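You operate a simulated robot arm through the tools that you are given. There is no shell and no other tool. Be economical: measure what you need, move in short steps, check, and stop when the job is done.

You are at the controls of a simulated robot arm. One attempt, no reset.

## Task
Weigh the blue-banded flask, print the reading and rack it as light or dense by the card's limit.
Fine: print on a steady reading with the panes shut; shut the blue pane after. Set down upright: blue-banded density flask.

It is judged by the outcome, as a careful person would: the job done as asked, and still so three seconds after it is handed in. It fails if anything else is knocked over, pushed out of place, dropped, spilled or broken.

## Robot
A 7-joint arm with a two-finger parallel gripper, fixed in place. Base frame: the origin is at the foot of the arm, x ahead of it, y to its left, z up. Units: mm, rad, N and s.
With the tool pointing down near the work surface it reaches from about 300 to 680 mm from the base axis. Its first joint turns from -1.152 to 1.152 rad. Payload 1.57 kg.
The TCP is the grasp point between the finger pads, 30 mm short of the fingertips. In the tool frame z runs along the fingers and y along their closing line. The gripper opens to 110 mm. The fingers are 24 mm wide and 12 mm thick; the gripper's body (48 by 112 mm) begins 78 mm behind the TCP.
Orientation is told as [roll, pitch, yaw] about the base's x, y, z axes, in that order, counted from this pose: with the fingers straight down and closing along the base's y, the tool's x points along the base's -x, its y along +y and its z along -z.

## Interface
- The arm moves only by the tool nudge_tool. Its argument "commands" is a list of rows, each a list of 3 entries, a list of its own where there are three numbers: the turn, a rotation vector about the base's x, y, z in units of 5 degrees (1.0 is 5 degrees), then the shift along the base's x, y, z in units of 25 mm (1.0 is 25 mm), then the finger opening in mm, from 0 to 110. In form: [[[wx, wy, wz], [x, y, z], grip], ...]. A call has 1 to 8 rows; each row shifts and turns the commanded pose from where the row before left it. A call with a number of a shift or a turn outside -1 to 1 is refused whole. Rows are played at 5 a second. More than 50 mm and 0.15 rad between two rows, or a gripper value outside its range, and nothing of the call is played. Where a pose cannot be reached the arm comes as near as it can. A force on the tool above 40 N (or 10 N above the force at the start of the call, whichever is more), or a blocked arm, ends the call early, and 0.2 s more pass. The fingers move at their own pace (about 108 mm/s each) and stop on an object; they squeeze with about 40 N. The grip force told is the motor's: it shows also when the fingers shut on nothing. Time passes only in rows, and 0.2 s behind the last, so rows that do not move let the fingers close. The reply holds the time, the measured pose of the TCP, the force on the tool along the base axes, the opening and the grip force, in the units named above and with some noise, with the torque about the TCP (base axes, N m) and any sound that the robot's microphone picked up.
- Cameras (640 x 400 px; columns grow to the right, rows downward): "scene" is fixed at [137.2, -370.4, 1421.7]; the picture's right is [0.95, -0.31, 0.00], its down [-0.13, -0.39, -0.91] and it looks along [0.28, 0.87, -0.41] (base axes); focal length 326 px, centre (320, 200). "wrist" rides on the gripper at [70, 16, -141] in the tool frame; the picture's right is [-0.23, 0.97, 0.00], its down [-0.86, -0.20, -0.48] and it looks along [-0.47, -0.11, 0.88] (tool axes); focal length 222 px, centre (320, 200). There is no depth. A picture from a camera that has moved, and an enlarged one, comes with that camera's place and axes in the base frame and with its lens.
- get_image(camera): a new picture of that camera. No time passes.
- enlarge(camera, box): a new picture of the part [left, top, right, bottom] of that camera's present view, enlarged. No time passes.
- job_done(): hands the job in; it is judged then, once.

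Work in short steps. Places have to be worked out from the pictures, the camera data and where the tool is seen: move nearer, look again, correct. Check each grasp and each placing, and mend what went wrong. You have 120 turns and 68 pictures in all, those below and enlarged ones among them. Open the gripper and draw the arm clear of the work before you hand the job in, unless the task says otherwise; then end with one line.

The tools are called after ">>>" as a command line: name --argument value ..., lists and objects as JSON in quotes. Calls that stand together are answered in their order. nudge_tool: Moves the arm, as the interface text tells. Its arguments: {"type":"object","properties":{"commands":{"type":"array"}},"required":["commands"]} The other tools are called the same way: get_image (camera) takes a picture; enlarge (camera, box) takes an enlarged picture of a part of a camera's view; job_done () hands the job in.

At the start:

```text
clock: 0.0
tool_pos: [216.8, 201.0, 1292.2]
tool_rot: [0.0, -0.001, 0.001]
ft_force: [0.4, 1.2, 0.6]
torque: [-0.01, 0.01, -0.01]
gripper_width: 110.1
finger_force: 0.1
```

scene: 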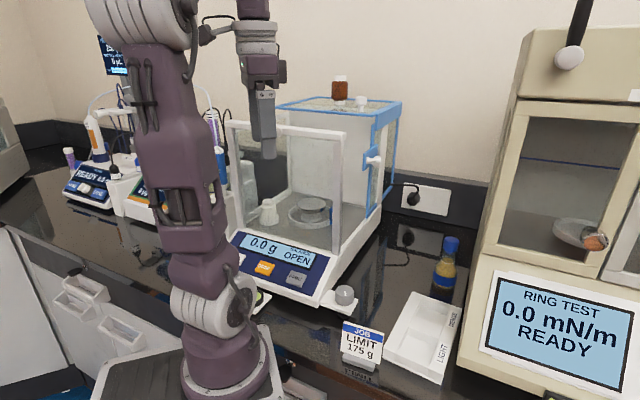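
wrist: 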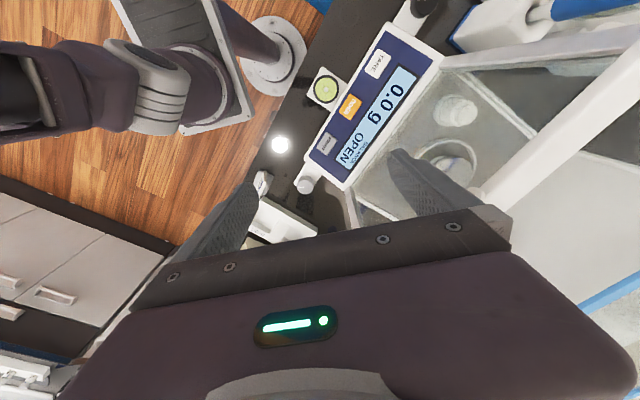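

I'll look closer at the balance and at the flask/rack area before moving.

>>> enlarge --camera "scene" --box '[210, 70, 430, 310]'

>>> enlarge --camera "scene" --box '[320, 220, 480, 400]'

```text
1.67 times, centred on (320, 190) of scene
camera zoom: at [137.2, -370.4, 1421.7], right [0.95, -0.31, 0.0], down [-0.13, -0.39, -0.91], along [0.28, 0.87, -0.41], focal length 544 px, centre (320, 217)
```

zoom: 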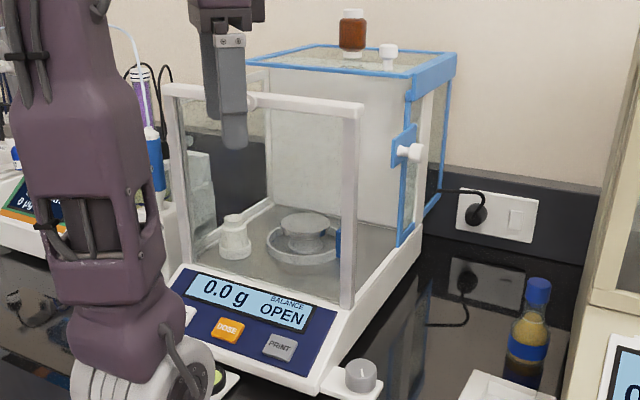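

```text
2.22 times, centred on (400, 310) of scene
camera zoom: at [137.2, -370.4, 1421.7], right [0.95, -0.31, 0.0], down [-0.13, -0.39, -0.91], along [0.28, 0.87, -0.41], focal length 725 px, centre (142, -44)
```

zoom: 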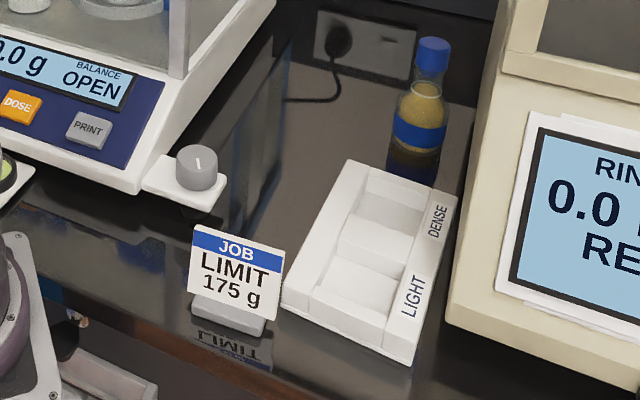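

The print button triangulates to about (265, 202, 967). I'll check the bubble level and front of the balance in the wrist view, and take a closer look at the blue pane.

>>> enlarge --camera "wrist" --box '[240, 0, 640, 250]'

>>> enlarge --camera "scene" --box '[270, 70, 430, 230]'

```text
1.60 times, centred on (440, 125) of wrist
camera zoom: at [146.4, 217.7, 1431.9], right [0.23, 0.97, 0.0], down [0.86, -0.2, 0.48], along [0.47, -0.11, -0.88], focal length 355 px, centre (128, 320)
```

zoom: 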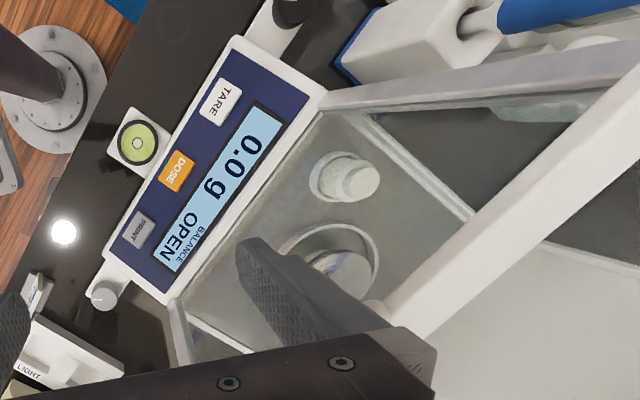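

```text
2.50 times, centred on (350, 150) of scene
camera zoom: at [137.2, -370.4, 1421.7], right [0.95, -0.31, 0.0], down [-0.13, -0.39, -0.91], along [0.28, 0.87, -0.41], focal length 816 px, centre (245, 325)
```

zoom: 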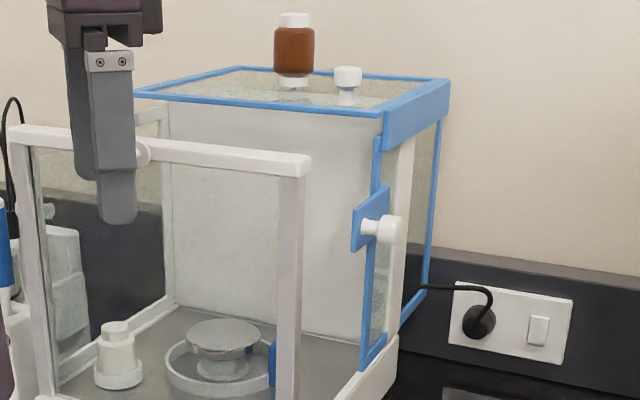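

The bubble is centred; the balance is turned about 45° with its right side toward +x/−y. I'll raise the arm to look down onto the chamber top and blue pane.

>>> nudge_tool --commands '[[[0, 0, 0], [0, 0, 1], 110], [[0, 0, 0], [0, 0, 1], 110], [[0, 0, 0], [0, 0, 1], 110], [[0, 0, 0], [0, 0, 1], 110], [[0, 0, 0], [0, 0, 1], 110], [[0, 0, 0], [0, 0, 1], 110], [[0, 0, 0], [0.5, 0, 0], 110], [[0, 0, 0], [0, 0, 0], 110]]'

>>> get_image --camera "wrist"

>>> get_image --camera "scene"

```text
clock: 1.8
tool_pos: [228.6, 199.4, 1347.0]
tool_rot: [0.0, 0.001, -0.001]
ft_force: [0.4, 0.3, 0.1]
torque: [-0.01, -0.01, 0.01]
gripper_width: 110.1
finger_force: 0.0
out of reach, approached as far as the arm can: row 3, 4, 5, 6
```

```text
61 pictures are left
camera wrist: at [159.0, 216.9, 1488.0], right [0.23, 0.97, 0.0], down [0.85, -0.2, 0.48], along [0.47, -0.11, -0.88], focal length 222 px, centre (320, 200)
```

wrist: 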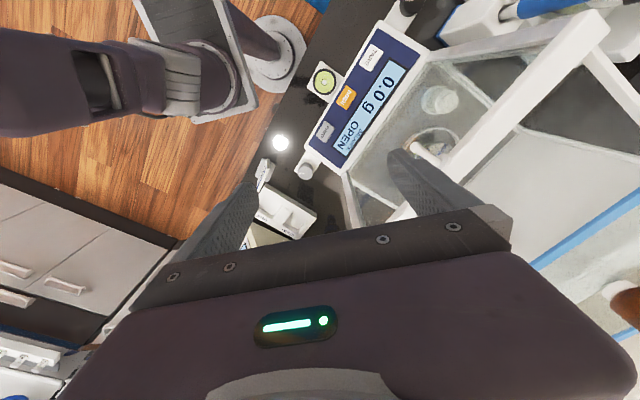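

```text
60 pictures are left
```

scene: 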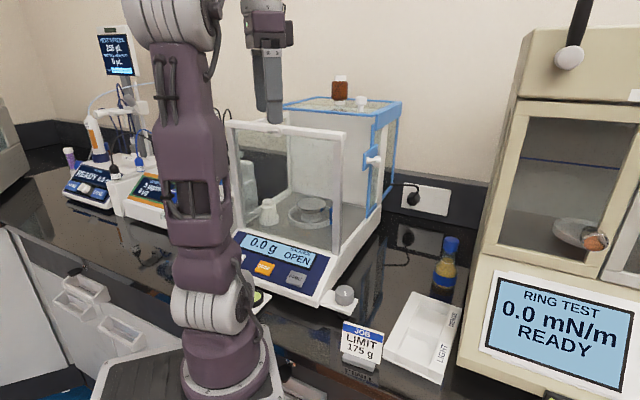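

Height is limited to ~1347. I'll yaw +45° so the wrist camera looks along the balance's depth.

>>> nudge_tool --commands '[[[0, 0, 1], [0, 0, 0], 110], [[0, 0, 1], [0, 0, 0], 110], [[0, 0, 1], [0, 0, 0], 110], [[0, 0, 1], [0, 0, 0], 110], [[0, 0, 1], [0, 0, 0], 110], [[0, 0, 1], [0, 0, 0], 110], [[0, 0, 1], [0, 0, 0], 110], [[0, 0, 1], [0, 0, 0], 110]]'

>>> get_image --camera "wrist"

```text
clock: 3.6
tool_pos: [228.6, 199.9, 1348.1]
tool_rot: [0.0, -0.001, 0.703]
ft_force: [0.0, -0.1, 0.2]
torque: [0.0, 0.0, 0.02]
gripper_width: 110.1
finger_force: 0.1
```

```text
59 pictures are left
camera wrist: at [165.0, 167.8, 1488.0], right [-0.45, 0.89, 0.0], down [0.78, 0.4, 0.48], along [0.43, 0.22, -0.88], focal length 222 px, centre (320, 200)
```

wrist: 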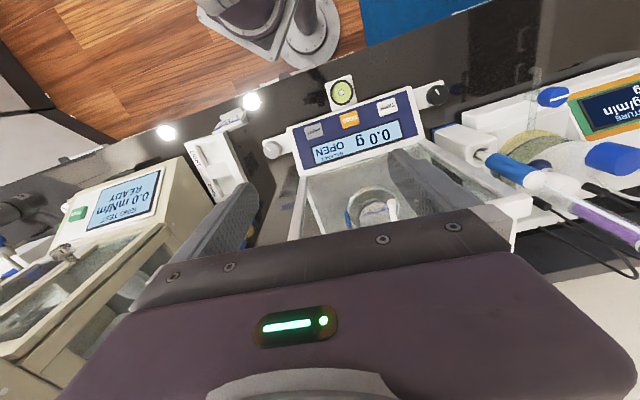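

Enlarge the chamber floor here to see the pan, ring and the small blue thing, and the rack/flask.

>>> enlarge --camera "wrist" --box '[250, 70, 530, 250]'

>>> enlarge --camera "scene" --box '[280, 70, 420, 150]'

```text
2.22 times, centred on (390, 160) of wrist
camera zoom: at [165.0, 167.8, 1488.0], right [-0.45, 0.89, 0.0], down [0.78, 0.4, 0.48], along [0.43, 0.22, -0.88], focal length 494 px, centre (164, 289)
```

zoom: 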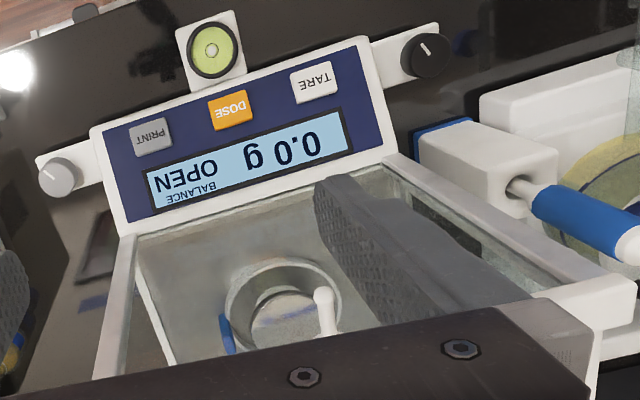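

```text
4.57 times, centred on (350, 110) of scene
camera zoom: at [137.2, -370.4, 1421.7], right [0.95, -0.31, 0.0], down [-0.13, -0.39, -0.91], along [0.28, 0.87, -0.41], focal length 1492 px, centre (183, 611)
```

zoom: 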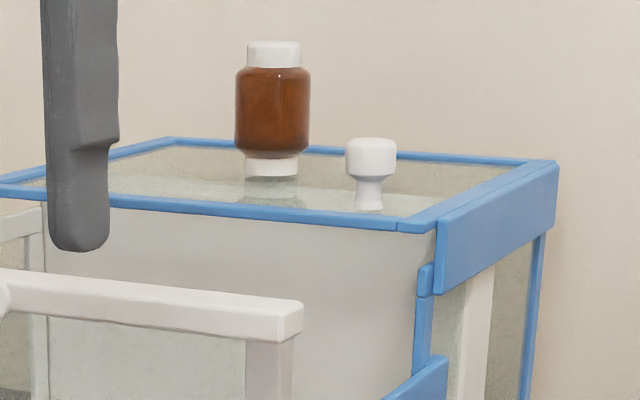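

The blue pane (top + right side, with knobs) is slid back, with an amber bottle apparently standing on the top. I'll go to the right of the balance to look at flask and rack, yawing back.

>>> nudge_tool --commands '[[[0, 0, -1], [1, -1, 0], 110], [[0, 0, -1], [1, -1, 0], 110], [[0, 0, -1], [1, -1, 0], 110], [[0, 0, -1], [1, -1, 0], 110], [[0, 0, -1], [1, -1, 0], 110], [[0, 0, -1], [1, 0, 0], 110], [[0, 0, -1], [1, 0, 0], 110], [[0, 0, 0], [0, 0, 0], 110]]'

>>> get_image --camera "wrist"

```text
clock: 5.4
tool_pos: [401.2, 74.8, 1337.7]
tool_rot: [-0.001, -0.002, 0.087]
ft_force: [1.0, -0.1, -0.3]
torque: [0.02, 0.01, 0.0]
gripper_width: 109.8
finger_force: 0.0
out of reach, approached as far as the arm can: row 6, 7
```

```text
56 pictures are left
camera wrist: at [329.7, 85.6, 1477.5], right [0.14, 0.99, 0.0], down [0.87, -0.12, 0.48], along [0.47, -0.07, -0.88], focal length 222 px, centre (320, 200)
```

wrist: 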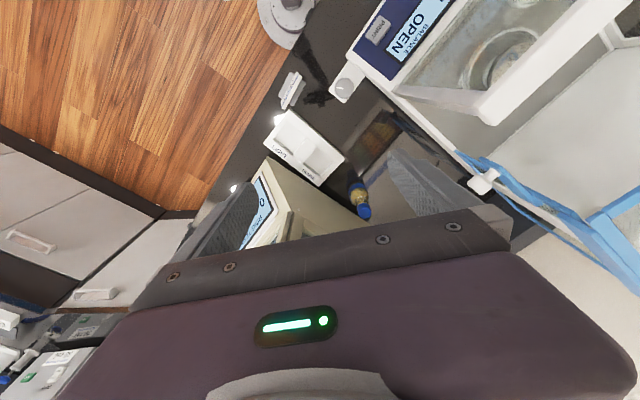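

>>> enlarge --camera "wrist" --box '[400, 60, 640, 280]'

>>> enlarge --camera "wrist" --box '[240, 60, 420, 240]'

```text
1.82 times, centred on (520, 170) of wrist
camera zoom: at [329.7, 85.6, 1477.5], right [0.14, 0.99, 0.0], down [0.87, -0.12, 0.48], along [0.47, -0.07, -0.88], focal length 404 px, centre (-44, 254)
```

zoom: 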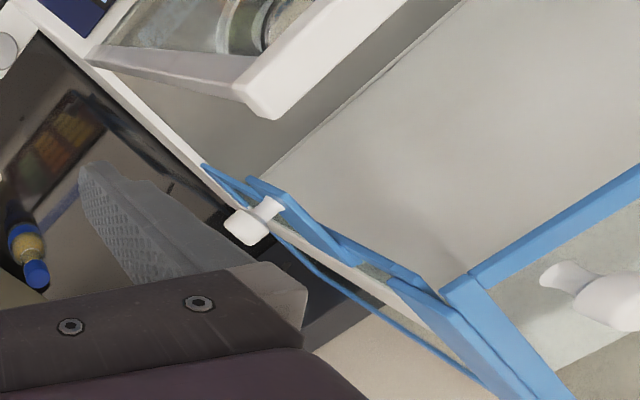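

```text
2.22 times, centred on (330, 150) of wrist
camera zoom: at [329.7, 85.6, 1477.5], right [0.14, 0.99, 0.0], down [0.87, -0.12, 0.48], along [0.47, -0.07, -0.88], focal length 494 px, centre (298, 311)
```

zoom: 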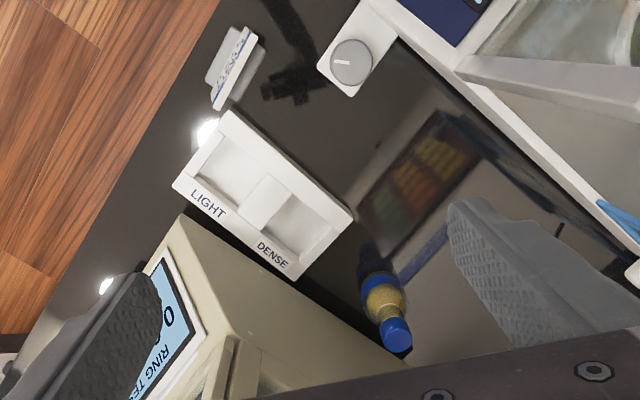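

The flask cap top triangulates to about (617, 151, 1030), bench at about z 865; the console wall is roughly 50 mm to its right. I'll descend into the corridor left of the flask, yawing so that the fingers close parallel to the wall.

>>> nudge_tool --commands '[[[0, 0, -1], [0.7, 0.5, -0.9], 110], [[0, 0, -1], [0.7, 0.5, -0.9], 110], [[0, 0, -1], [0.7, 0.5, -0.9], 110], [[0, 0, -1], [0.7, 0.5, -0.9], 110], [[0, 0, -1], [0.7, 0.5, -0.5], 110], [[0, 0, -1], [0.7, 0.5, -0.5], 110], [[0, 0, -1], [0, 0.5, 0], 110], [[0, 0, -1], [0, 0.5, 0], 110]]'

>>> get_image --camera "wrist"

>>> get_image --camera "scene"

```text
clock: 7.2
tool_pos: [505.9, 175.5, 1221.8]
tool_rot: [0.0, 0.001, -0.611]
ft_force: [-0.1, 1.2, -0.2]
torque: [-0.04, 0.01, -0.02]
gripper_width: 110.0
finger_force: 0.0
```

```text
53 pictures are left
camera wrist: at [458.4, 228.5, 1362.8], right [0.74, 0.67, 0.0], down [0.59, -0.65, 0.48], along [0.32, -0.36, -0.88], focal length 222 px, centre (320, 200)
```

wrist: 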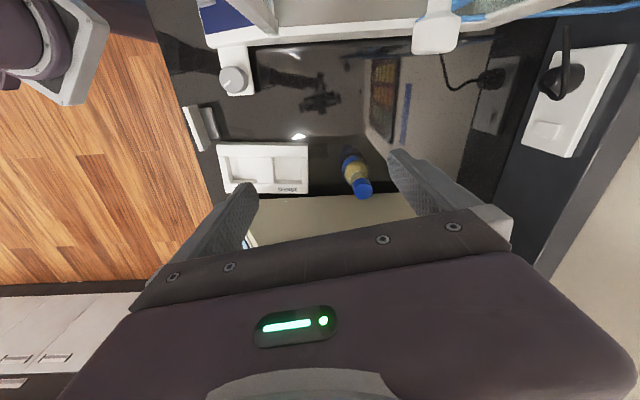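

```text
52 pictures are left
```

scene: 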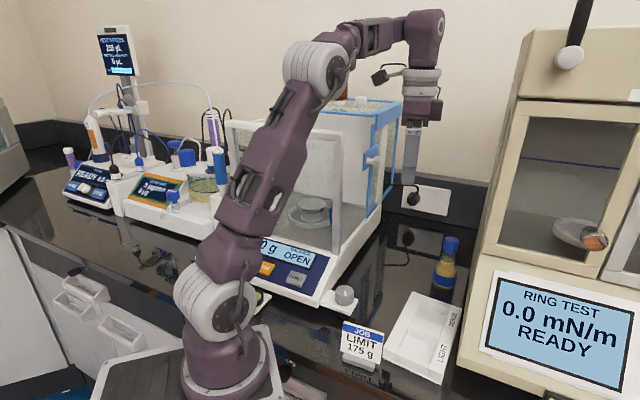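

Cap confirmed at (617,152). I'll finish the yaw (-2.5 units), tilt 20° so the wrist leans away from the cabinet, and move just left of the flask above it.

>>> nudge_tool --commands '[[[0, 0, -0.85], [0.7, 0.05, -0.6], 110], [[0, 0, -0.85], [0.7, 0.05, -0.6], 110], [[0, 0, -0.85], [0.7, 0.05, -0.6], 110], [[-0.74, -0.67, 0], [0.7, 0, -0.6], 110], [[-0.74, -0.67, 0], [0.6, 0, -0.5], 110], [[-0.74, -0.67, 0], [0, 0, -0.4], 110], [[-0.74, -0.67, 0], [0, 0, -0.4], 110], [[0, 0, 0], [0, 0, 0], 110]]'

>>> get_image --camera "wrist"

>>> enlarge --camera "scene" --box '[340, 60, 540, 310]'

```text
clock: 9.0
tool_pos: [591.3, 177.8, 1129.2]
tool_rot: [-0.001, -0.35, -0.832]
ft_force: [0.4, 0.1, -0.2]
torque: [0.0, 0.0, 0.03]
gripper_width: 109.9
finger_force: 0.1
```

```text
51 pictures are left
camera wrist: at [526.9, 273.7, 1237.2], right [0.86, 0.5, 0.08], down [0.28, -0.61, 0.74], along [0.42, -0.62, -0.67], focal length 222 px, centre (320, 200)
```

wrist: 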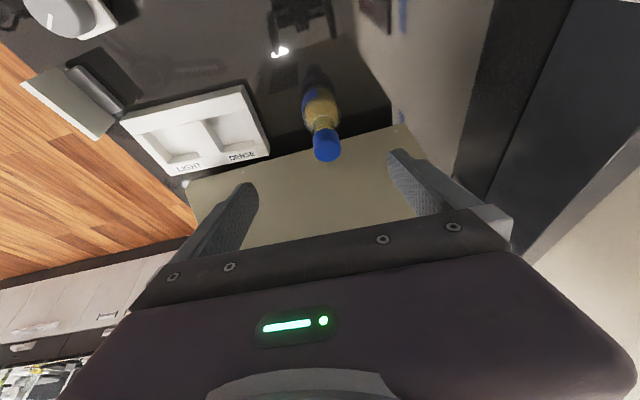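

```text
1.60 times, centred on (440, 185) of scene
camera zoom: at [137.2, -370.3, 1421.7], right [0.95, -0.31, 0.0], down [-0.13, -0.39, -0.91], along [0.28, 0.87, -0.41], focal length 522 px, centre (128, 224)
```

zoom: 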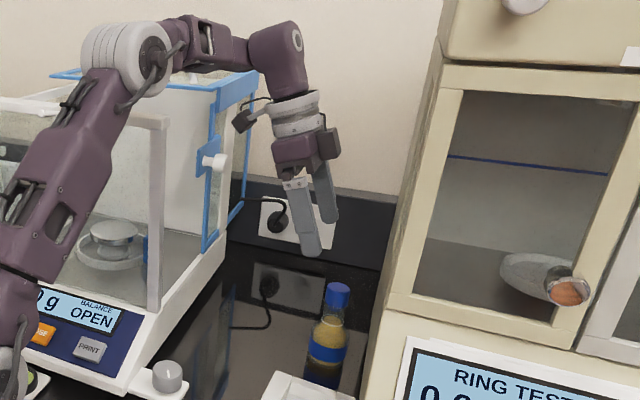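

>>> enlarge --camera "wrist" --box '[250, 50, 400, 190]'

>>> enlarge --camera "scene" --box '[410, 210, 490, 310]'

```text
2.86 times, centred on (325, 120) of wrist
camera zoom: at [526.9, 273.7, 1237.2], right [0.86, 0.5, 0.08], down [0.28, -0.61, 0.74], along [0.42, -0.62, -0.67], focal length 635 px, centre (306, 429)
```

zoom: 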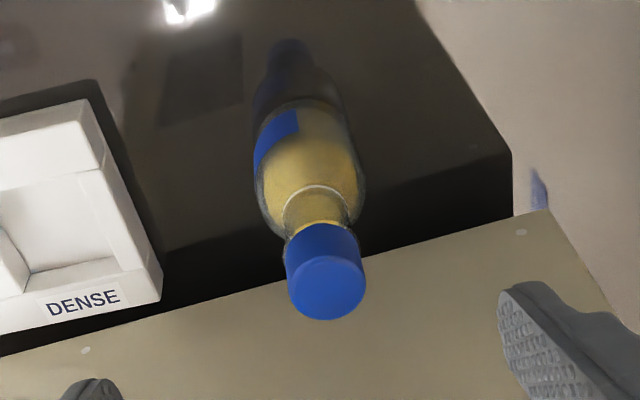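

```text
4.00 times, centred on (450, 260) of scene
camera zoom: at [137.2, -370.3, 1421.7], right [0.95, -0.31, 0.0], down [-0.13, -0.39, -0.91], along [0.28, 0.87, -0.41], focal length 1305 px, centre (-200, -40)
```

zoom: 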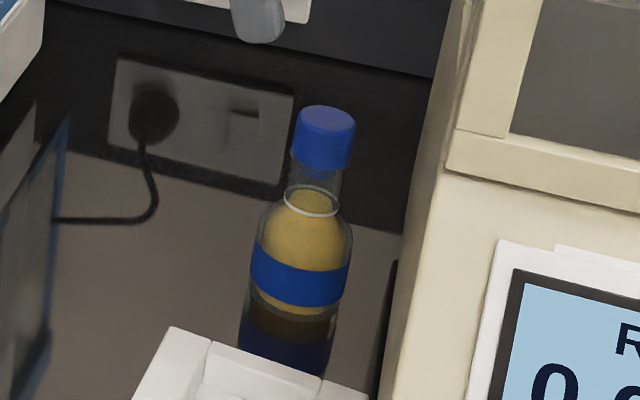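

Refined: flask axis ≈ (625,156), cap top 1027, base ≈ 898, body Ø≈59. I'll align over it and descend to z≈1000 straddling the cap.

>>> nudge_tool --commands '[[[0, 0, 0], [0.62, -0.4, 0], 110], [[0, 0, 0], [0.62, -0.4, 0], 110], [[0, 0, 0], [0, 0, -1], 110], [[0, 0, 0], [0, 0, -1], 110], [[0, 0, 0], [0, 0, -1], 110], [[0, 0, 0], [0, 0, -1], 110], [[0, 0, 0], [0, 0, -1], 110], [[0, 0, 0], [0, 0, 0], 110]]'

>>> get_image --camera "wrist"

>>> enlarge --camera "scene" --box '[390, 160, 520, 310]'

```text
clock: 10.8
tool_pos: [622.6, 157.2, 1005.2]
tool_rot: [0.001, -0.348, -0.832]
ft_force: [0.0, -1.0, -0.4]
torque: [0.01, -0.03, -0.03]
gripper_width: 110.0
finger_force: 0.1
```

```text
47 pictures are left
camera wrist: at [557.6, 253.4, 1112.3], right [0.86, 0.5, 0.08], down [0.28, -0.61, 0.74], along [0.42, -0.62, -0.67], focal length 222 px, centre (320, 200)
```

wrist: 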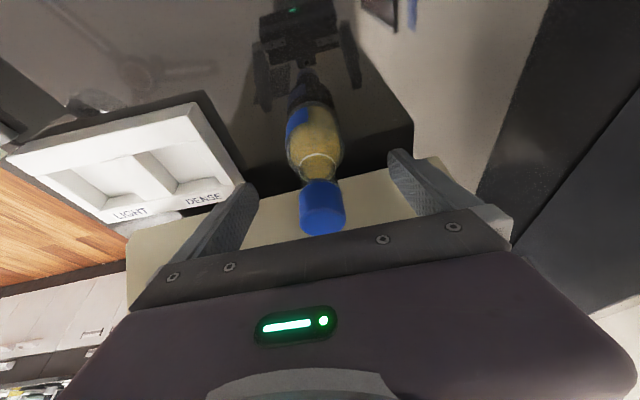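

```text
2.67 times, centred on (455, 235) of scene
camera zoom: at [137.2, -370.4, 1421.7], right [0.95, -0.31, 0.0], down [-0.13, -0.39, -0.91], along [0.28, 0.87, -0.41], focal length 870 px, centre (-40, 107)
```

zoom: 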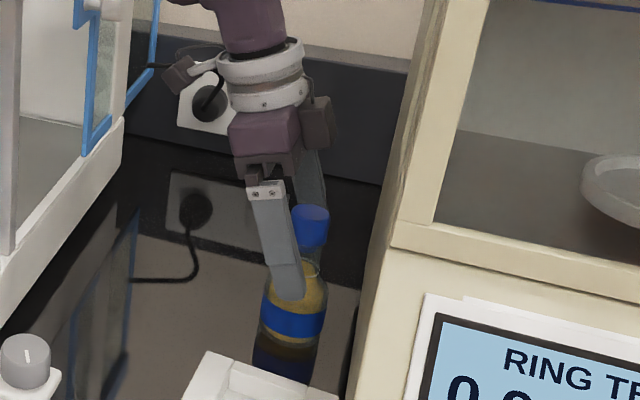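

Flask is centred between the fingers. Descend to z≈962 and close gently.

>>> nudge_tool --commands '[[[0, 0, 0], [-0.08, 0.12, -0.9], 110], [[0, 0, 0], [0, 0, -0.83], 110], [[0, 0, 0], [0, 0, 0], 110], [[0, 0, 0], [0, 0, 0], 75], [[0, 0, 0], [0, 0, 0], 56], [[0, 0, 0], [0, 0, 0], 50], [[0, 0, 0], [0, 0, 0], 50]]'

>>> get_image --camera "wrist"

```text
clock: 12.4
tool_pos: [621.7, 154.3, 971.2]
tool_rot: [0.021, -0.349, -0.844]
ft_force: [-2.4, 3.5, 14.5]
torque: [0.11, 0.26, 0.05]
gripper_width: 52.6
finger_force: 39.7
```

```text
45 pictures are left
camera wrist: at [556.7, 249.5, 1078.4], right [0.87, 0.49, 0.09], down [0.27, -0.62, 0.74], along [0.42, -0.61, -0.67], focal length 222 px, centre (320, 200)
```

wrist: 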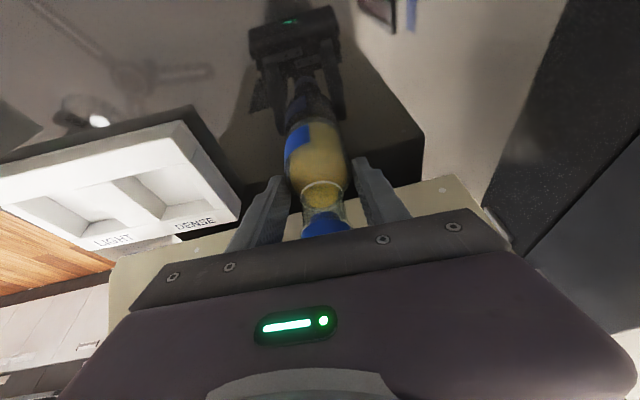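

The tool is 9 mm high with ~14 N upward; I'll check what's touching before going on.

>>> enlarge --camera "scene" --box '[400, 190, 500, 310]'

>>> enlarge --camera "wrist" --box '[220, 100, 440, 260]'

```text
3.33 times, centred on (450, 250) of scene
camera zoom: at [135.2, -376.2, 1420.2], right [0.95, -0.31, 0.0], down [-0.12, -0.39, -0.91], along [0.28, 0.87, -0.41], focal length 1088 px, centre (-113, 33)
```

zoom: 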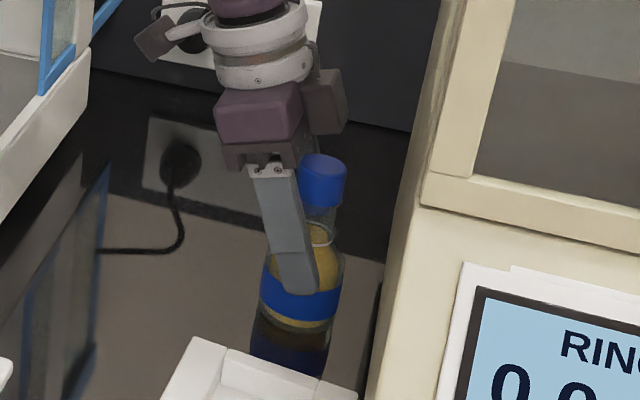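

```text
2.50 times, centred on (330, 180) of wrist
camera zoom: at [556.7, 249.5, 1078.4], right [0.87, 0.49, 0.09], down [0.27, -0.62, 0.74], along [0.42, -0.61, -0.67], focal length 555 px, centre (295, 250)
```

zoom: 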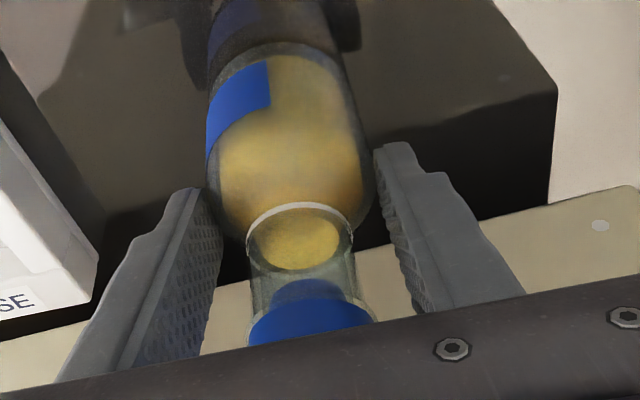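

The right edges of the tilted fingers likely touch the console's edge; the flask is gripped (52.6 mm). I'll lift slightly and leftward and check the hold.

>>> nudge_tool --commands '[[[0, 0, 0], [-0.1, 0.12, 0.35], 48], [[0, 0, 0], [-0.1, 0.12, 0.4], 48], [[0, 0, 0], [0, 0, 0.4], 48], [[0, 0, 0], [0, 0, 0], 48]]'

>>> enlarge --camera "scene" --box '[400, 190, 500, 310]'

>>> get_image --camera "wrist"

```text
clock: 13.4
tool_pos: [615.6, 164.7, 990.4]
tool_rot: [0.002, -0.347, -0.836]
ft_force: [-0.6, 0.7, -2.3]
torque: [-0.03, 0.01, 0.0]
gripper_width: 52.8
finger_force: 39.4
```

```text
3.33 times, centred on (450, 250) of scene
camera zoom: at [137.4, -373.1, 1420.9], right [0.95, -0.31, 0.0], down [-0.13, -0.39, -0.91], along [0.28, 0.87, -0.41], focal length 1088 px, centre (-113, 33)
```

zoom: 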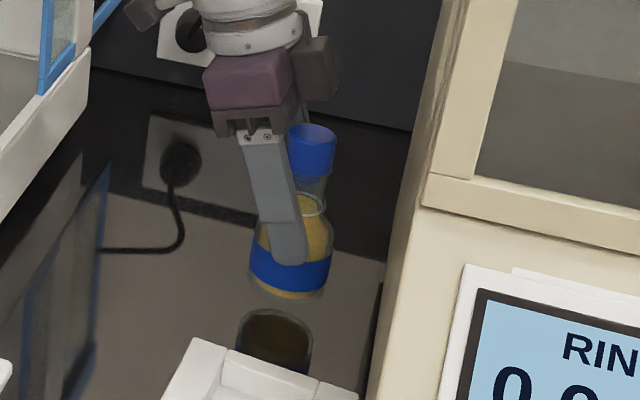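

```text
41 pictures are left
camera wrist: at [551.8, 259.8, 1098.9], right [0.87, 0.5, 0.08], down [0.28, -0.61, 0.74], along [0.41, -0.62, -0.67], focal length 222 px, centre (320, 200)
```

wrist: 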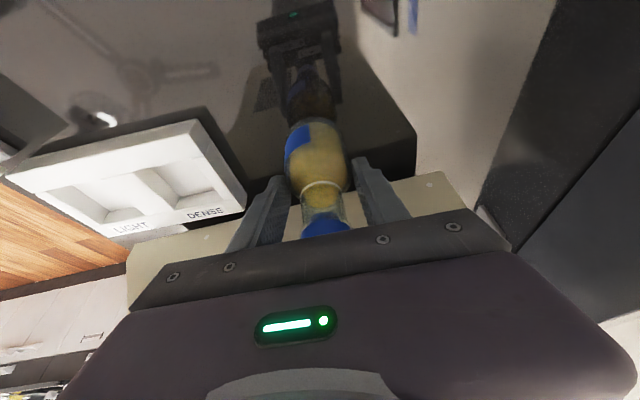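

Flask is held upright (weight ≈2 N). Raise, untilt, and move out to the corridor right of the balance.

>>> nudge_tool --commands '[[[0, 0, 0], [-0.2, 0.2, 1], 48], [[0.74, 0.67, 0], [-0.6, 0.2, 1], 48], [[0.74, 0.67, 0], [-0.6, 0.2, 1], 48], [[0.74, 0.67, 0], [-0.6, 0.2, 1], 48], [[0.74, 0.67, 0], [-0.6, 0.2, 1], 48], [[0, 0, 1], [-0.6, 0, 1], 48], [[0, 0, 1], [-0.6, 0, 1], 48], [[0, 0, 1], [-0.6, 0, 1], 48]]'

>>> nudge_tool --commands '[[[0, 0, 1], [0, 0, 0], 48], [[0, 0, 1], [0, 0, 0], 48], [[0, 0, 1], [0, 0, 0], 48], [[0, 0, 1], [0, 0, 0], 48], [[0, 0, 1], [0, 0, 0], 48], [[0, 0, 1], [0, 0, 0], 48], [[0, 0, 1], [0, 0, 0], 48], [[0, 0, 1], [0, 0, 0], 48]]'

>>> get_image --camera "wrist"

>>> get_image --camera "scene"

```text
clock: 15.2
tool_pos: [506.7, 191.4, 1189.7]
tool_rot: [0.0, -0.001, -0.572]
ft_force: [0.0, 0.8, -1.2]
torque: [0.03, -0.01, -0.02]
gripper_width: 52.7
finger_force: 40.0
```

```text
clock: 17.0
tool_pos: [505.8, 191.4, 1190.8]
tool_rot: [-0.001, -0.001, 0.128]
ft_force: [0.3, -0.6, -1.2]
torque: [-0.03, -0.03, -0.01]
gripper_width: 52.7
finger_force: 39.4
```

```text
40 pictures are left
camera wrist: at [434.4, 199.7, 1330.0], right [0.1, 0.99, 0.0], down [0.87, -0.09, 0.48], along [0.48, -0.05, -0.88], focal length 222 px, centre (320, 200)
```

wrist: 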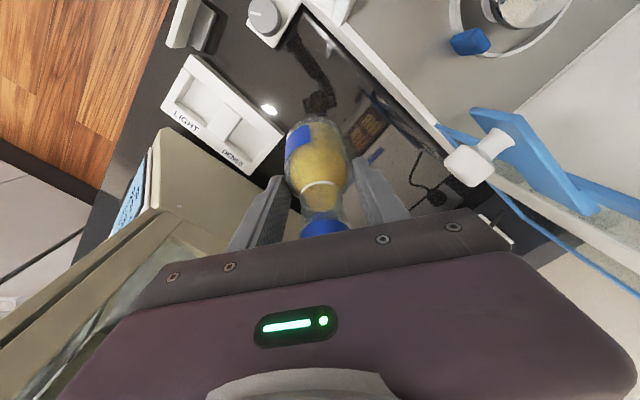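

```text
39 pictures are left
```

scene: 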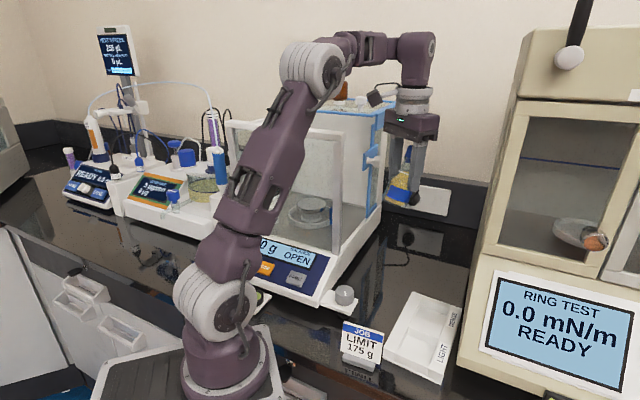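

The flask tilted with the tool when I un-tilted (rigid grip) — I'll restore the tilt for placing. Yaw toward 90° so that the lean faces the open front-right side in the chamber.

>>> nudge_tool --commands '[[[0, 0, 1], [0, -0.3, 0], 48], [[0, 0, 1], [0, 0, 0], 48], [[0, 0, 1], [0, 0, 0], 48], [[0, 0, 1], [0, 0, 0], 48], [[0, 0, 1], [0, 0, 0], 48], [[0, 0, 1], [0, 0, 0], 48], [[0, 0, 1], [0, 0, 0], 48], [[0, 0, 1], [0, 0, 0], 48]]'

>>> nudge_tool --commands '[[[0, 0, 1], [0, 0, 0], 48], [[0, 0, 1], [0, 0, 0], 48], [[0, 0, 1], [0, 0, 0], 48], [[0, 0, 1], [0, 0, 0], 48], [[0, 0, 1], [0, 0, 0], 48], [[0, 0, 1], [0, 0, 0], 48], [[0, 0, 1], [0, 0, 0], 48], [[0, 0, 0], [0, 0, 0], 48]]'

>>> get_image --camera "wrist"

```text
clock: 18.8
tool_pos: [505.2, 185.8, 1190.1]
tool_rot: [0.002, -0.001, 0.827]
ft_force: [-0.2, 0.4, -1.5]
torque: [0.01, 0.01, 0.0]
gripper_width: 52.6
finger_force: 40.3
```

```text
clock: 20.6
tool_pos: [506.0, 184.0, 1190.0]
tool_rot: [-0.001, 0.001, 1.438]
ft_force: [0.0, -0.2, -3.0]
torque: [-0.01, 0.02, -0.01]
gripper_width: 52.8
finger_force: 40.1
```

```text
38 pictures are left
camera wrist: at [480.1, 118.3, 1330.3], right [-0.94, 0.35, 0.0], down [0.31, 0.82, 0.48], along [0.17, 0.45, -0.88], focal length 222 px, centre (320, 200)
```

wrist: 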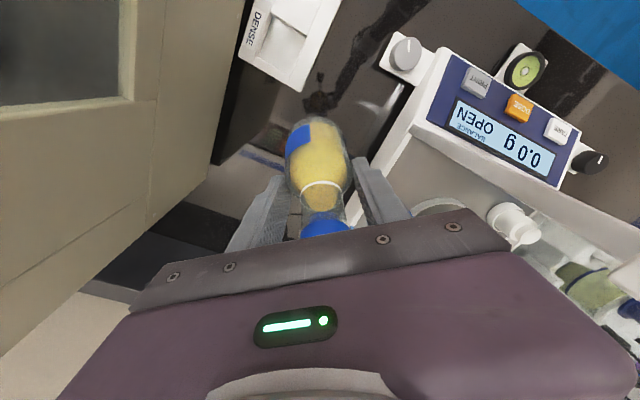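

Yaw 82° works. I'll settle on ~65°, re-tilt 20° about the closing axis so the flask is vertical again, and raise to z≈1230.

>>> nudge_tool --commands '[[[0, 0, -1], [0, 0, 0.4], 48], [[0, 0, -1], [0, 0, 0.4], 48], [[0, 0, -1], [0, 0, 0.4], 48], [[0, 0, -0.5], [0, 0, 0.4], 48], [[0.906, -0.423, 0], [0, 0, 0], 48], [[0.906, -0.423, 0], [0, 0, 0], 48], [[0.906, -0.423, 0], [0, 0, 0], 48], [[0.906, -0.423, 0], [0, 0, 0], 48]]'

>>> get_image --camera "scene"

>>> get_image --camera "wrist"

```text
clock: 22.4
tool_pos: [505.4, 185.3, 1229.6]
tool_rot: [0.002, -0.348, 1.131]
ft_force: [0.1, -0.6, -2.0]
torque: [0.0, -0.01, 0.02]
gripper_width: 52.7
finger_force: 40.0
```

```text
37 pictures are left
```

scene: 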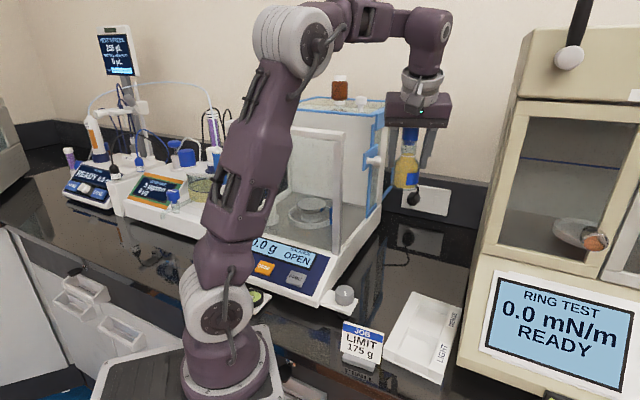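

```text
36 pictures are left
camera wrist: at [442.3, 89.1, 1337.8], right [-0.79, 0.61, 0.08], down [0.45, 0.49, 0.74], along [0.41, 0.62, -0.67], focal length 222 px, centre (320, 200)
```

wrist: 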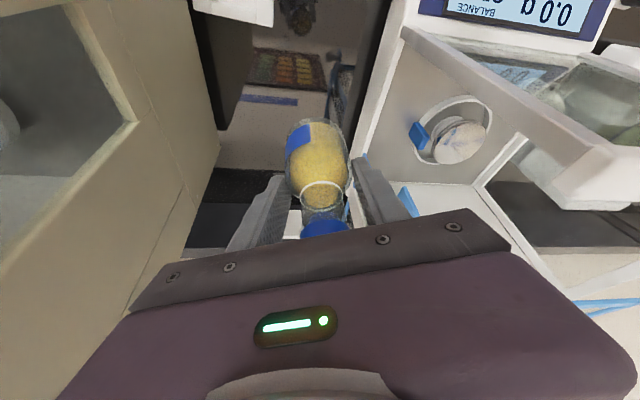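

>>> enlarge --camera "wrist" --box '[360, 60, 640, 260]'

>>> enlarge --camera "scene" --box '[260, 160, 400, 260]'

```text
2.00 times, centred on (500, 160) of wrist
camera zoom: at [442.3, 89.1, 1337.8], right [-0.79, 0.61, 0.08], down [0.45, 0.49, 0.74], along [0.41, 0.62, -0.67], focal length 444 px, centre (-40, 280)
```

zoom: 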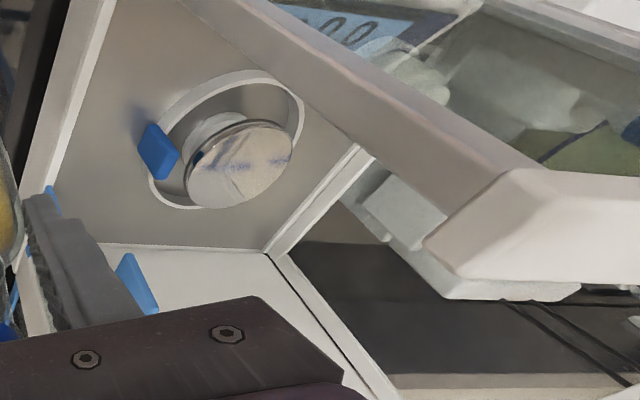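

```text
4.00 times, centred on (330, 210) of scene
camera zoom: at [137.2, -370.3, 1421.7], right [0.95, -0.31, 0.0], down [-0.13, -0.39, -0.91], along [0.28, 0.87, -0.41], focal length 1305 px, centre (280, 160)
```

zoom: 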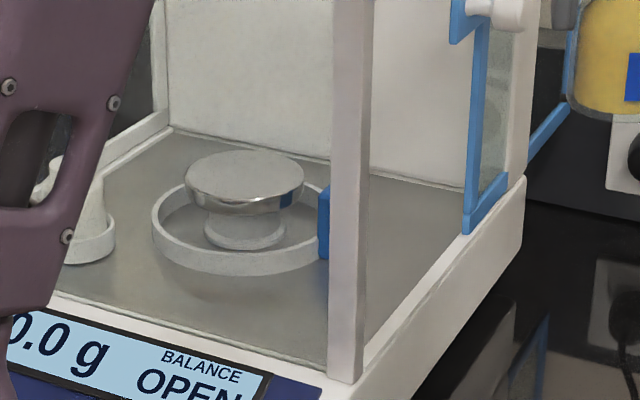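

Pan top at ≈(365,420,1036), Ø≈80. For more clearance from the front wall I'll yaw to 90°, then travel over the side opening at z 1230.

>>> nudge_tool --commands '[[[0, 0, 1], [-0.7, 0.9, 0], 48], [[0, 0, 1], [-0.7, 0.9, 0], 48], [[0, 0, 1], [-0.7, 0.9, 0], 48], [[0, 0, 1], [-0.6, 0.9, 0], 48], [[0, 0, 1], [-0.6, 0.9, 0], 48], [[0, 0, 0], [-0.6, 0.9, 0], 48], [[0, 0, 0], [-0.5, 0.9, 0], 48], [[0, 0, 0], [0, 0, 0], 48]]'

>>> get_image --camera "scene"

>>> get_image --camera "wrist"

```text
clock: 24.2
tool_pos: [396.0, 341.4, 1230.3]
tool_rot: [0.003, -0.349, 1.567]
ft_force: [-0.1, 0.2, -2.1]
torque: [0.01, -0.03, -0.02]
gripper_width: 52.5
finger_force: 39.9
```

```text
33 pictures are left
```

scene: 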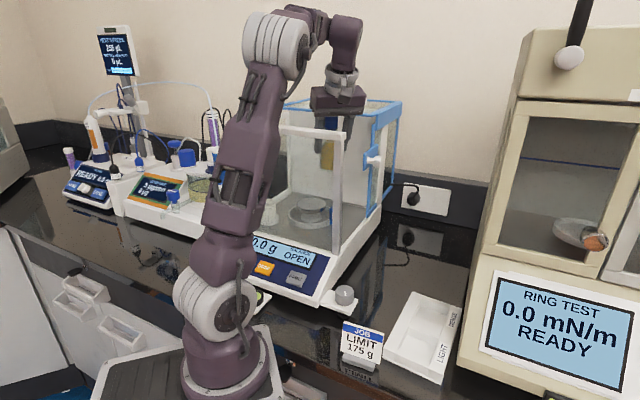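

```text
32 pictures are left
camera wrist: at [379.2, 229.3, 1338.1], right [-0.97, 0.22, 0.08], down [0.2, 0.64, 0.74], along [0.11, 0.74, -0.67], focal length 222 px, centre (320, 200)
```

wrist: 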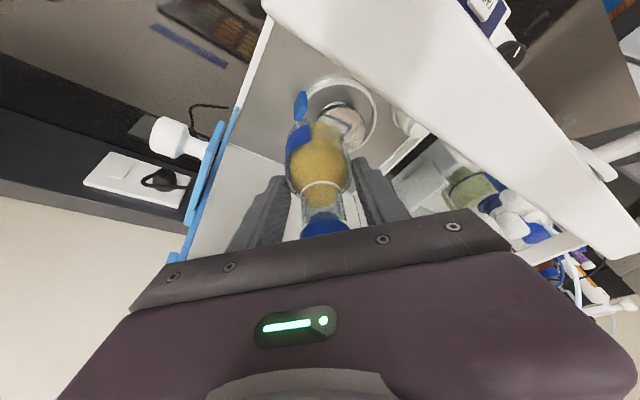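

Path is clear; move over the pan (≈(363,417)) and then down to z≈1125.

>>> nudge_tool --commands '[[[0, 0, 0], [-0.44, 1, 0], 48], [[0, 0, 0], [-0.44, 1, 0], 48], [[0, 0, 0], [-0.44, 1, 0], 48], [[0, 0, 0], [0, 0, -1], 48], [[0, 0, 0], [0, 0, -1], 48], [[0, 0, 0], [0, 0, -1], 48], [[0, 0, 0], [0, 0, -1], 48], [[0, 0, 0], [0, 0, 0], 48]]'

>>> get_image --camera "wrist"

>>> enlarge --camera "scene" --box '[230, 70, 410, 250]'

```text
clock: 25.6
tool_pos: [364.0, 417.9, 1168.7]
tool_rot: [-0.011, -0.361, 1.57]
ft_force: [2.3, 3.3, 6.7]
torque: [-1.42, 0.49, 0.11]
gripper_width: 52.6
finger_force: 40.2
stopped in row 6: the force on the tool passed its limit at 92 N (the readings are from after the stop); the commanded pose is now the measured one
```

```text
31 pictures are left
camera wrist: at [346.1, 304.3, 1274.2], right [-0.97, 0.22, 0.07], down [0.19, 0.63, 0.75], along [0.12, 0.75, -0.66], focal length 222 px, centre (320, 200)
```

wrist: 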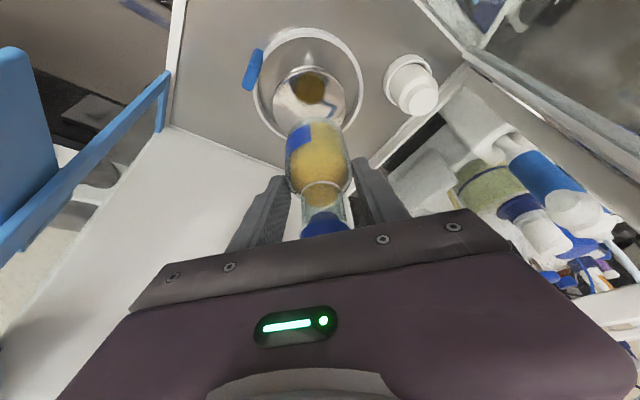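

```text
2.22 times, centred on (320, 160) of scene
camera zoom: at [137.2, -370.3, 1421.7], right [0.95, -0.31, 0.0], down [-0.13, -0.39, -0.91], along [0.28, 0.87, -0.41], focal length 725 px, centre (320, 289)
```

zoom: 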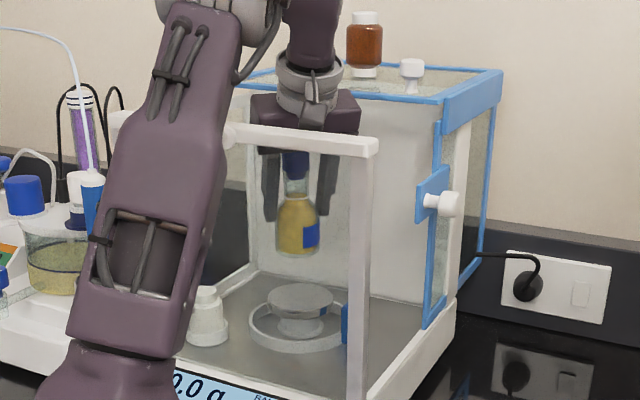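

The wrist camera housing hit the front bar on the way down (contact ~113 mm in −y). Balance hasn't shifted in view. I'll raise, and yaw further to ~112° so the lean is toward the open right side.

>>> nudge_tool --commands '[[[0, 0, 0], [0, 0.1, 1], 48], [[0, 0, 0], [0, 0, 0.8], 48], [[0, 0, 1], [0, 0, 0], 48], [[0, 0, 1], [0, 0, 0], 48], [[0, 0, 1], [0, 0, 0], 48], [[0, 0, 1], [0, 0, 0], 48], [[0, 0, 0.4], [0, 0, 0], 48], [[0, 0, 0], [0, 0, 0], 48]]'

>>> get_image --camera "wrist"

```text
clock: 27.4
tool_pos: [364.4, 421.4, 1213.1]
tool_rot: [-0.013, -0.362, 1.956]
ft_force: [0.1, -0.1, -1.4]
torque: [-0.01, 0.03, 0.03]
gripper_width: 52.5
finger_force: 40.2
```

```text
29 pictures are left
camera wrist: at [390.9, 308.3, 1319.1], right [-0.98, -0.16, 0.07], down [-0.06, 0.66, 0.75], along [-0.17, 0.74, -0.66], focal length 222 px, centre (320, 200)
```

wrist: 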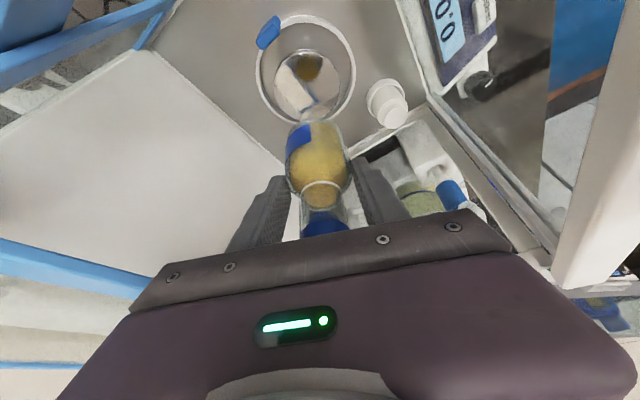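

Pan now at ≈(367,416). Small corrections, then descend to ~1120.

>>> nudge_tool --commands '[[[-0.195, 0.083, 0], [0.1, -0.18, 0], 48], [[0, 0, 0], [0, 0, -1], 48], [[0, 0, 0], [0, 0, -1], 48], [[0, 0, 0], [0, 0, -1], 48], [[0, 0, 0], [0, 0, -0.7], 48], [[0, 0, 0], [0, 0, 0], 48]]'

>>> get_image --camera "wrist"

>>> enlarge --camera "scene" --box '[230, 90, 410, 250]'

```text
clock: 28.8
tool_pos: [366.4, 417.5, 1120.8]
tool_rot: [0.002, -0.347, 1.949]
ft_force: [0.5, -0.2, -1.7]
torque: [-0.01, -0.03, 0.0]
gripper_width: 52.6
finger_force: 40.4
```

```text
28 pictures are left
camera wrist: at [393.6, 305.8, 1228.3], right [-0.98, -0.16, 0.08], down [-0.05, 0.67, 0.74], along [-0.17, 0.72, -0.67], focal length 222 px, centre (320, 200)
```

wrist: 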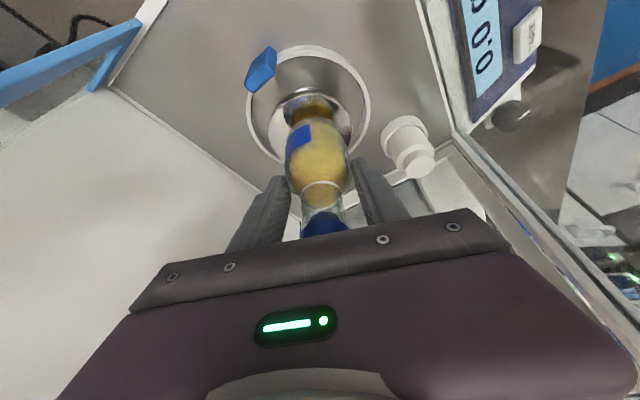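

```text
2.50 times, centred on (320, 170) of scene
camera zoom: at [137.2, -370.3, 1421.7], right [0.95, -0.31, 0.0], down [-0.13, -0.39, -0.91], along [0.28, 0.87, -0.41], focal length 816 px, centre (320, 275)
```

zoom: 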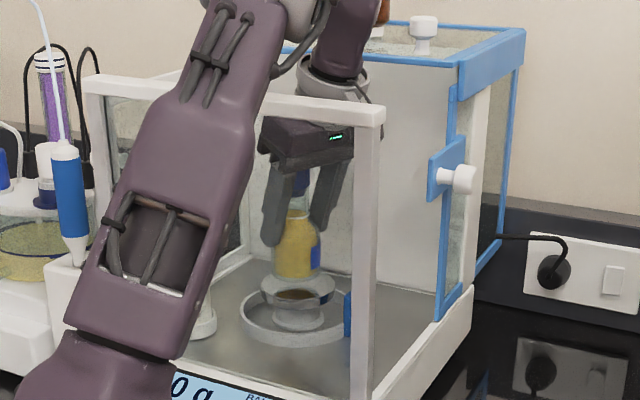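

Well aligned above the pan. Descend gently in small steps.

>>> nudge_tool --commands '[[[0, 0, 0], [0, 0, -0.2], 48], [[0, 0, 0], [0, 0, -0.2], 48], [[0, 0, 0], [0, 0, 0], 48]]'

>>> enlarge --camera "scene" --box '[270, 140, 370, 220]'

```text
clock: 29.6
tool_pos: [366.7, 416.3, 1110.3]
tool_rot: [0.001, -0.347, 1.949]
ft_force: [1.3, -0.2, -1.8]
torque: [-0.01, -0.01, 0.01]
gripper_width: 52.5
finger_force: 39.7
```

```text
5.00 times, centred on (320, 180) of scene
camera zoom: at [137.2, -370.3, 1421.7], right [0.95, -0.31, 0.0], down [-0.13, -0.39, -0.91], along [0.28, 0.87, -0.41], focal length 1631 px, centre (320, 300)
```

zoom: 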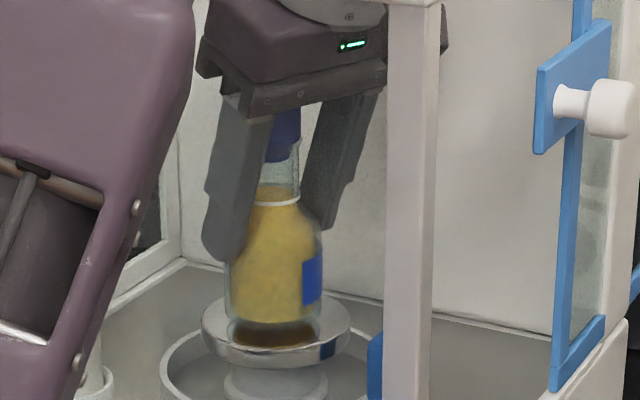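

>>> nudge_tool --commands '[[[0, 0, 0], [0, 0, -0.1], 48], [[0, 0, 0], [0, 0, -0.1], 48], [[0, 0, 0], [0, 0, 0], 48]]'

>>> nudge_tool --commands '[[[0, 0, 0], [0, 0, -0.08], 48], [[0, 0, 0], [0, 0, 0], 48]]'

```text
clock: 30.4
tool_pos: [366.8, 416.3, 1107.2]
tool_rot: [-0.003, -0.347, 1.952]
ft_force: [0.6, -3.0, 16.1]
torque: [-0.26, 0.18, 0.02]
gripper_width: 52.7
finger_force: 40.3
```

```text
clock: 31.0
tool_pos: [367.7, 417.2, 1103.4]
tool_rot: [-0.001, -0.35, 1.951]
ft_force: [0.2, 1.0, 27.0]
torque: [0.29, 0.16, 0.1]
gripper_width: 52.7
finger_force: 40.0
```

Contact made. Back off to unload, then open.

>>> nudge_tool --commands '[[[0, 0, 0], [0, 0, 0.12], 48], [[0, 0, 0], [0, 0, 0], 48]]'

>>> enlarge --camera "scene" --box '[270, 140, 370, 220]'

```text
clock: 31.6
tool_pos: [366.0, 416.1, 1104.8]
tool_rot: [0.005, -0.343, 1.951]
ft_force: [-0.6, 0.8, -1.9]
torque: [-0.01, 0.0, 0.01]
gripper_width: 52.8
finger_force: 39.7
```

```text
5.00 times, centred on (320, 180) of scene
camera zoom: at [137.2, -370.3, 1421.7], right [0.95, -0.31, 0.0], down [-0.13, -0.39, -0.91], along [0.28, 0.87, -0.41], focal length 1631 px, centre (320, 300)
```

zoom: 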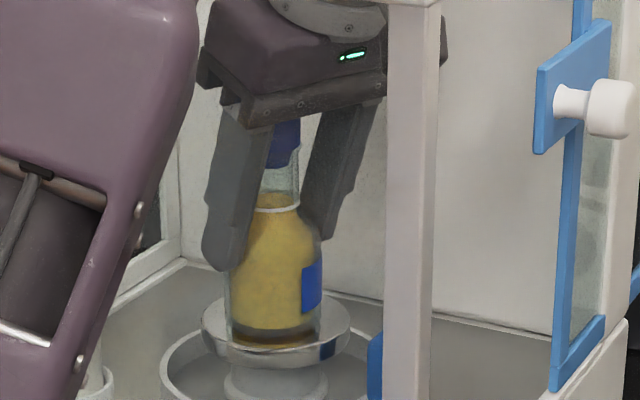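

Lower ~1 mm and open gradually.

>>> nudge_tool --commands '[[[0, 0, 0], [0, 0, -0.05], 50], [[0, 0, 0], [0, 0, 0], 55], [[0, 0, 0], [0, 0, 0], 62], [[0, 0, 0], [0, 0, 0], 72], [[0, 0, 0], [0, 0, 0], 80], [[0, 0, 0], [0, 0, 0], 80]]'

>>> enlarge --camera "scene" --box '[230, 130, 370, 290]'

>>> get_image --camera "wrist"

```text
clock: 33.0
tool_pos: [367.4, 416.5, 1104.3]
tool_rot: [-0.001, -0.348, 1.949]
ft_force: [0.2, 0.4, 0.5]
torque: [-0.03, -0.01, -0.01]
gripper_width: 80.1
finger_force: 0.0
```

```text
2.50 times, centred on (300, 210) of scene
camera zoom: at [137.2, -370.4, 1421.7], right [0.95, -0.31, 0.0], down [-0.13, -0.39, -0.91], along [0.28, 0.87, -0.41], focal length 816 px, centre (370, 175)
```

zoom: 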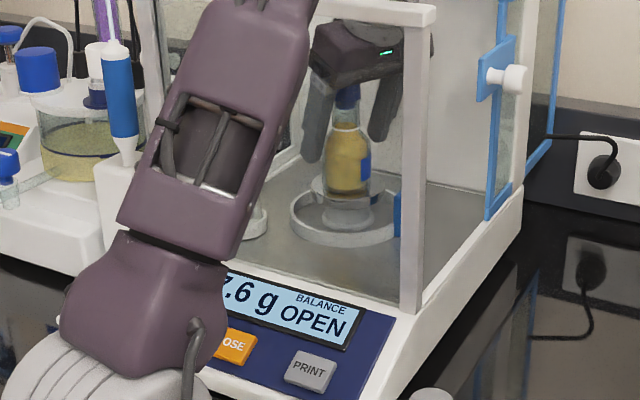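

```text
23 pictures are left
camera wrist: at [394.0, 305.6, 1213.1], right [-0.98, -0.16, 0.08], down [-0.05, 0.67, 0.74], along [-0.17, 0.72, -0.67], focal length 222 px, centre (320, 200)
```

wrist: 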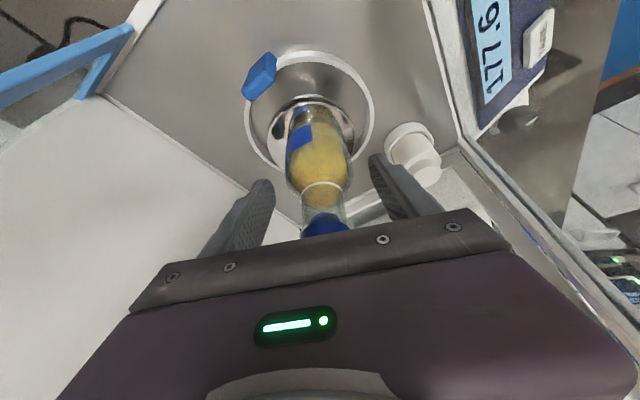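

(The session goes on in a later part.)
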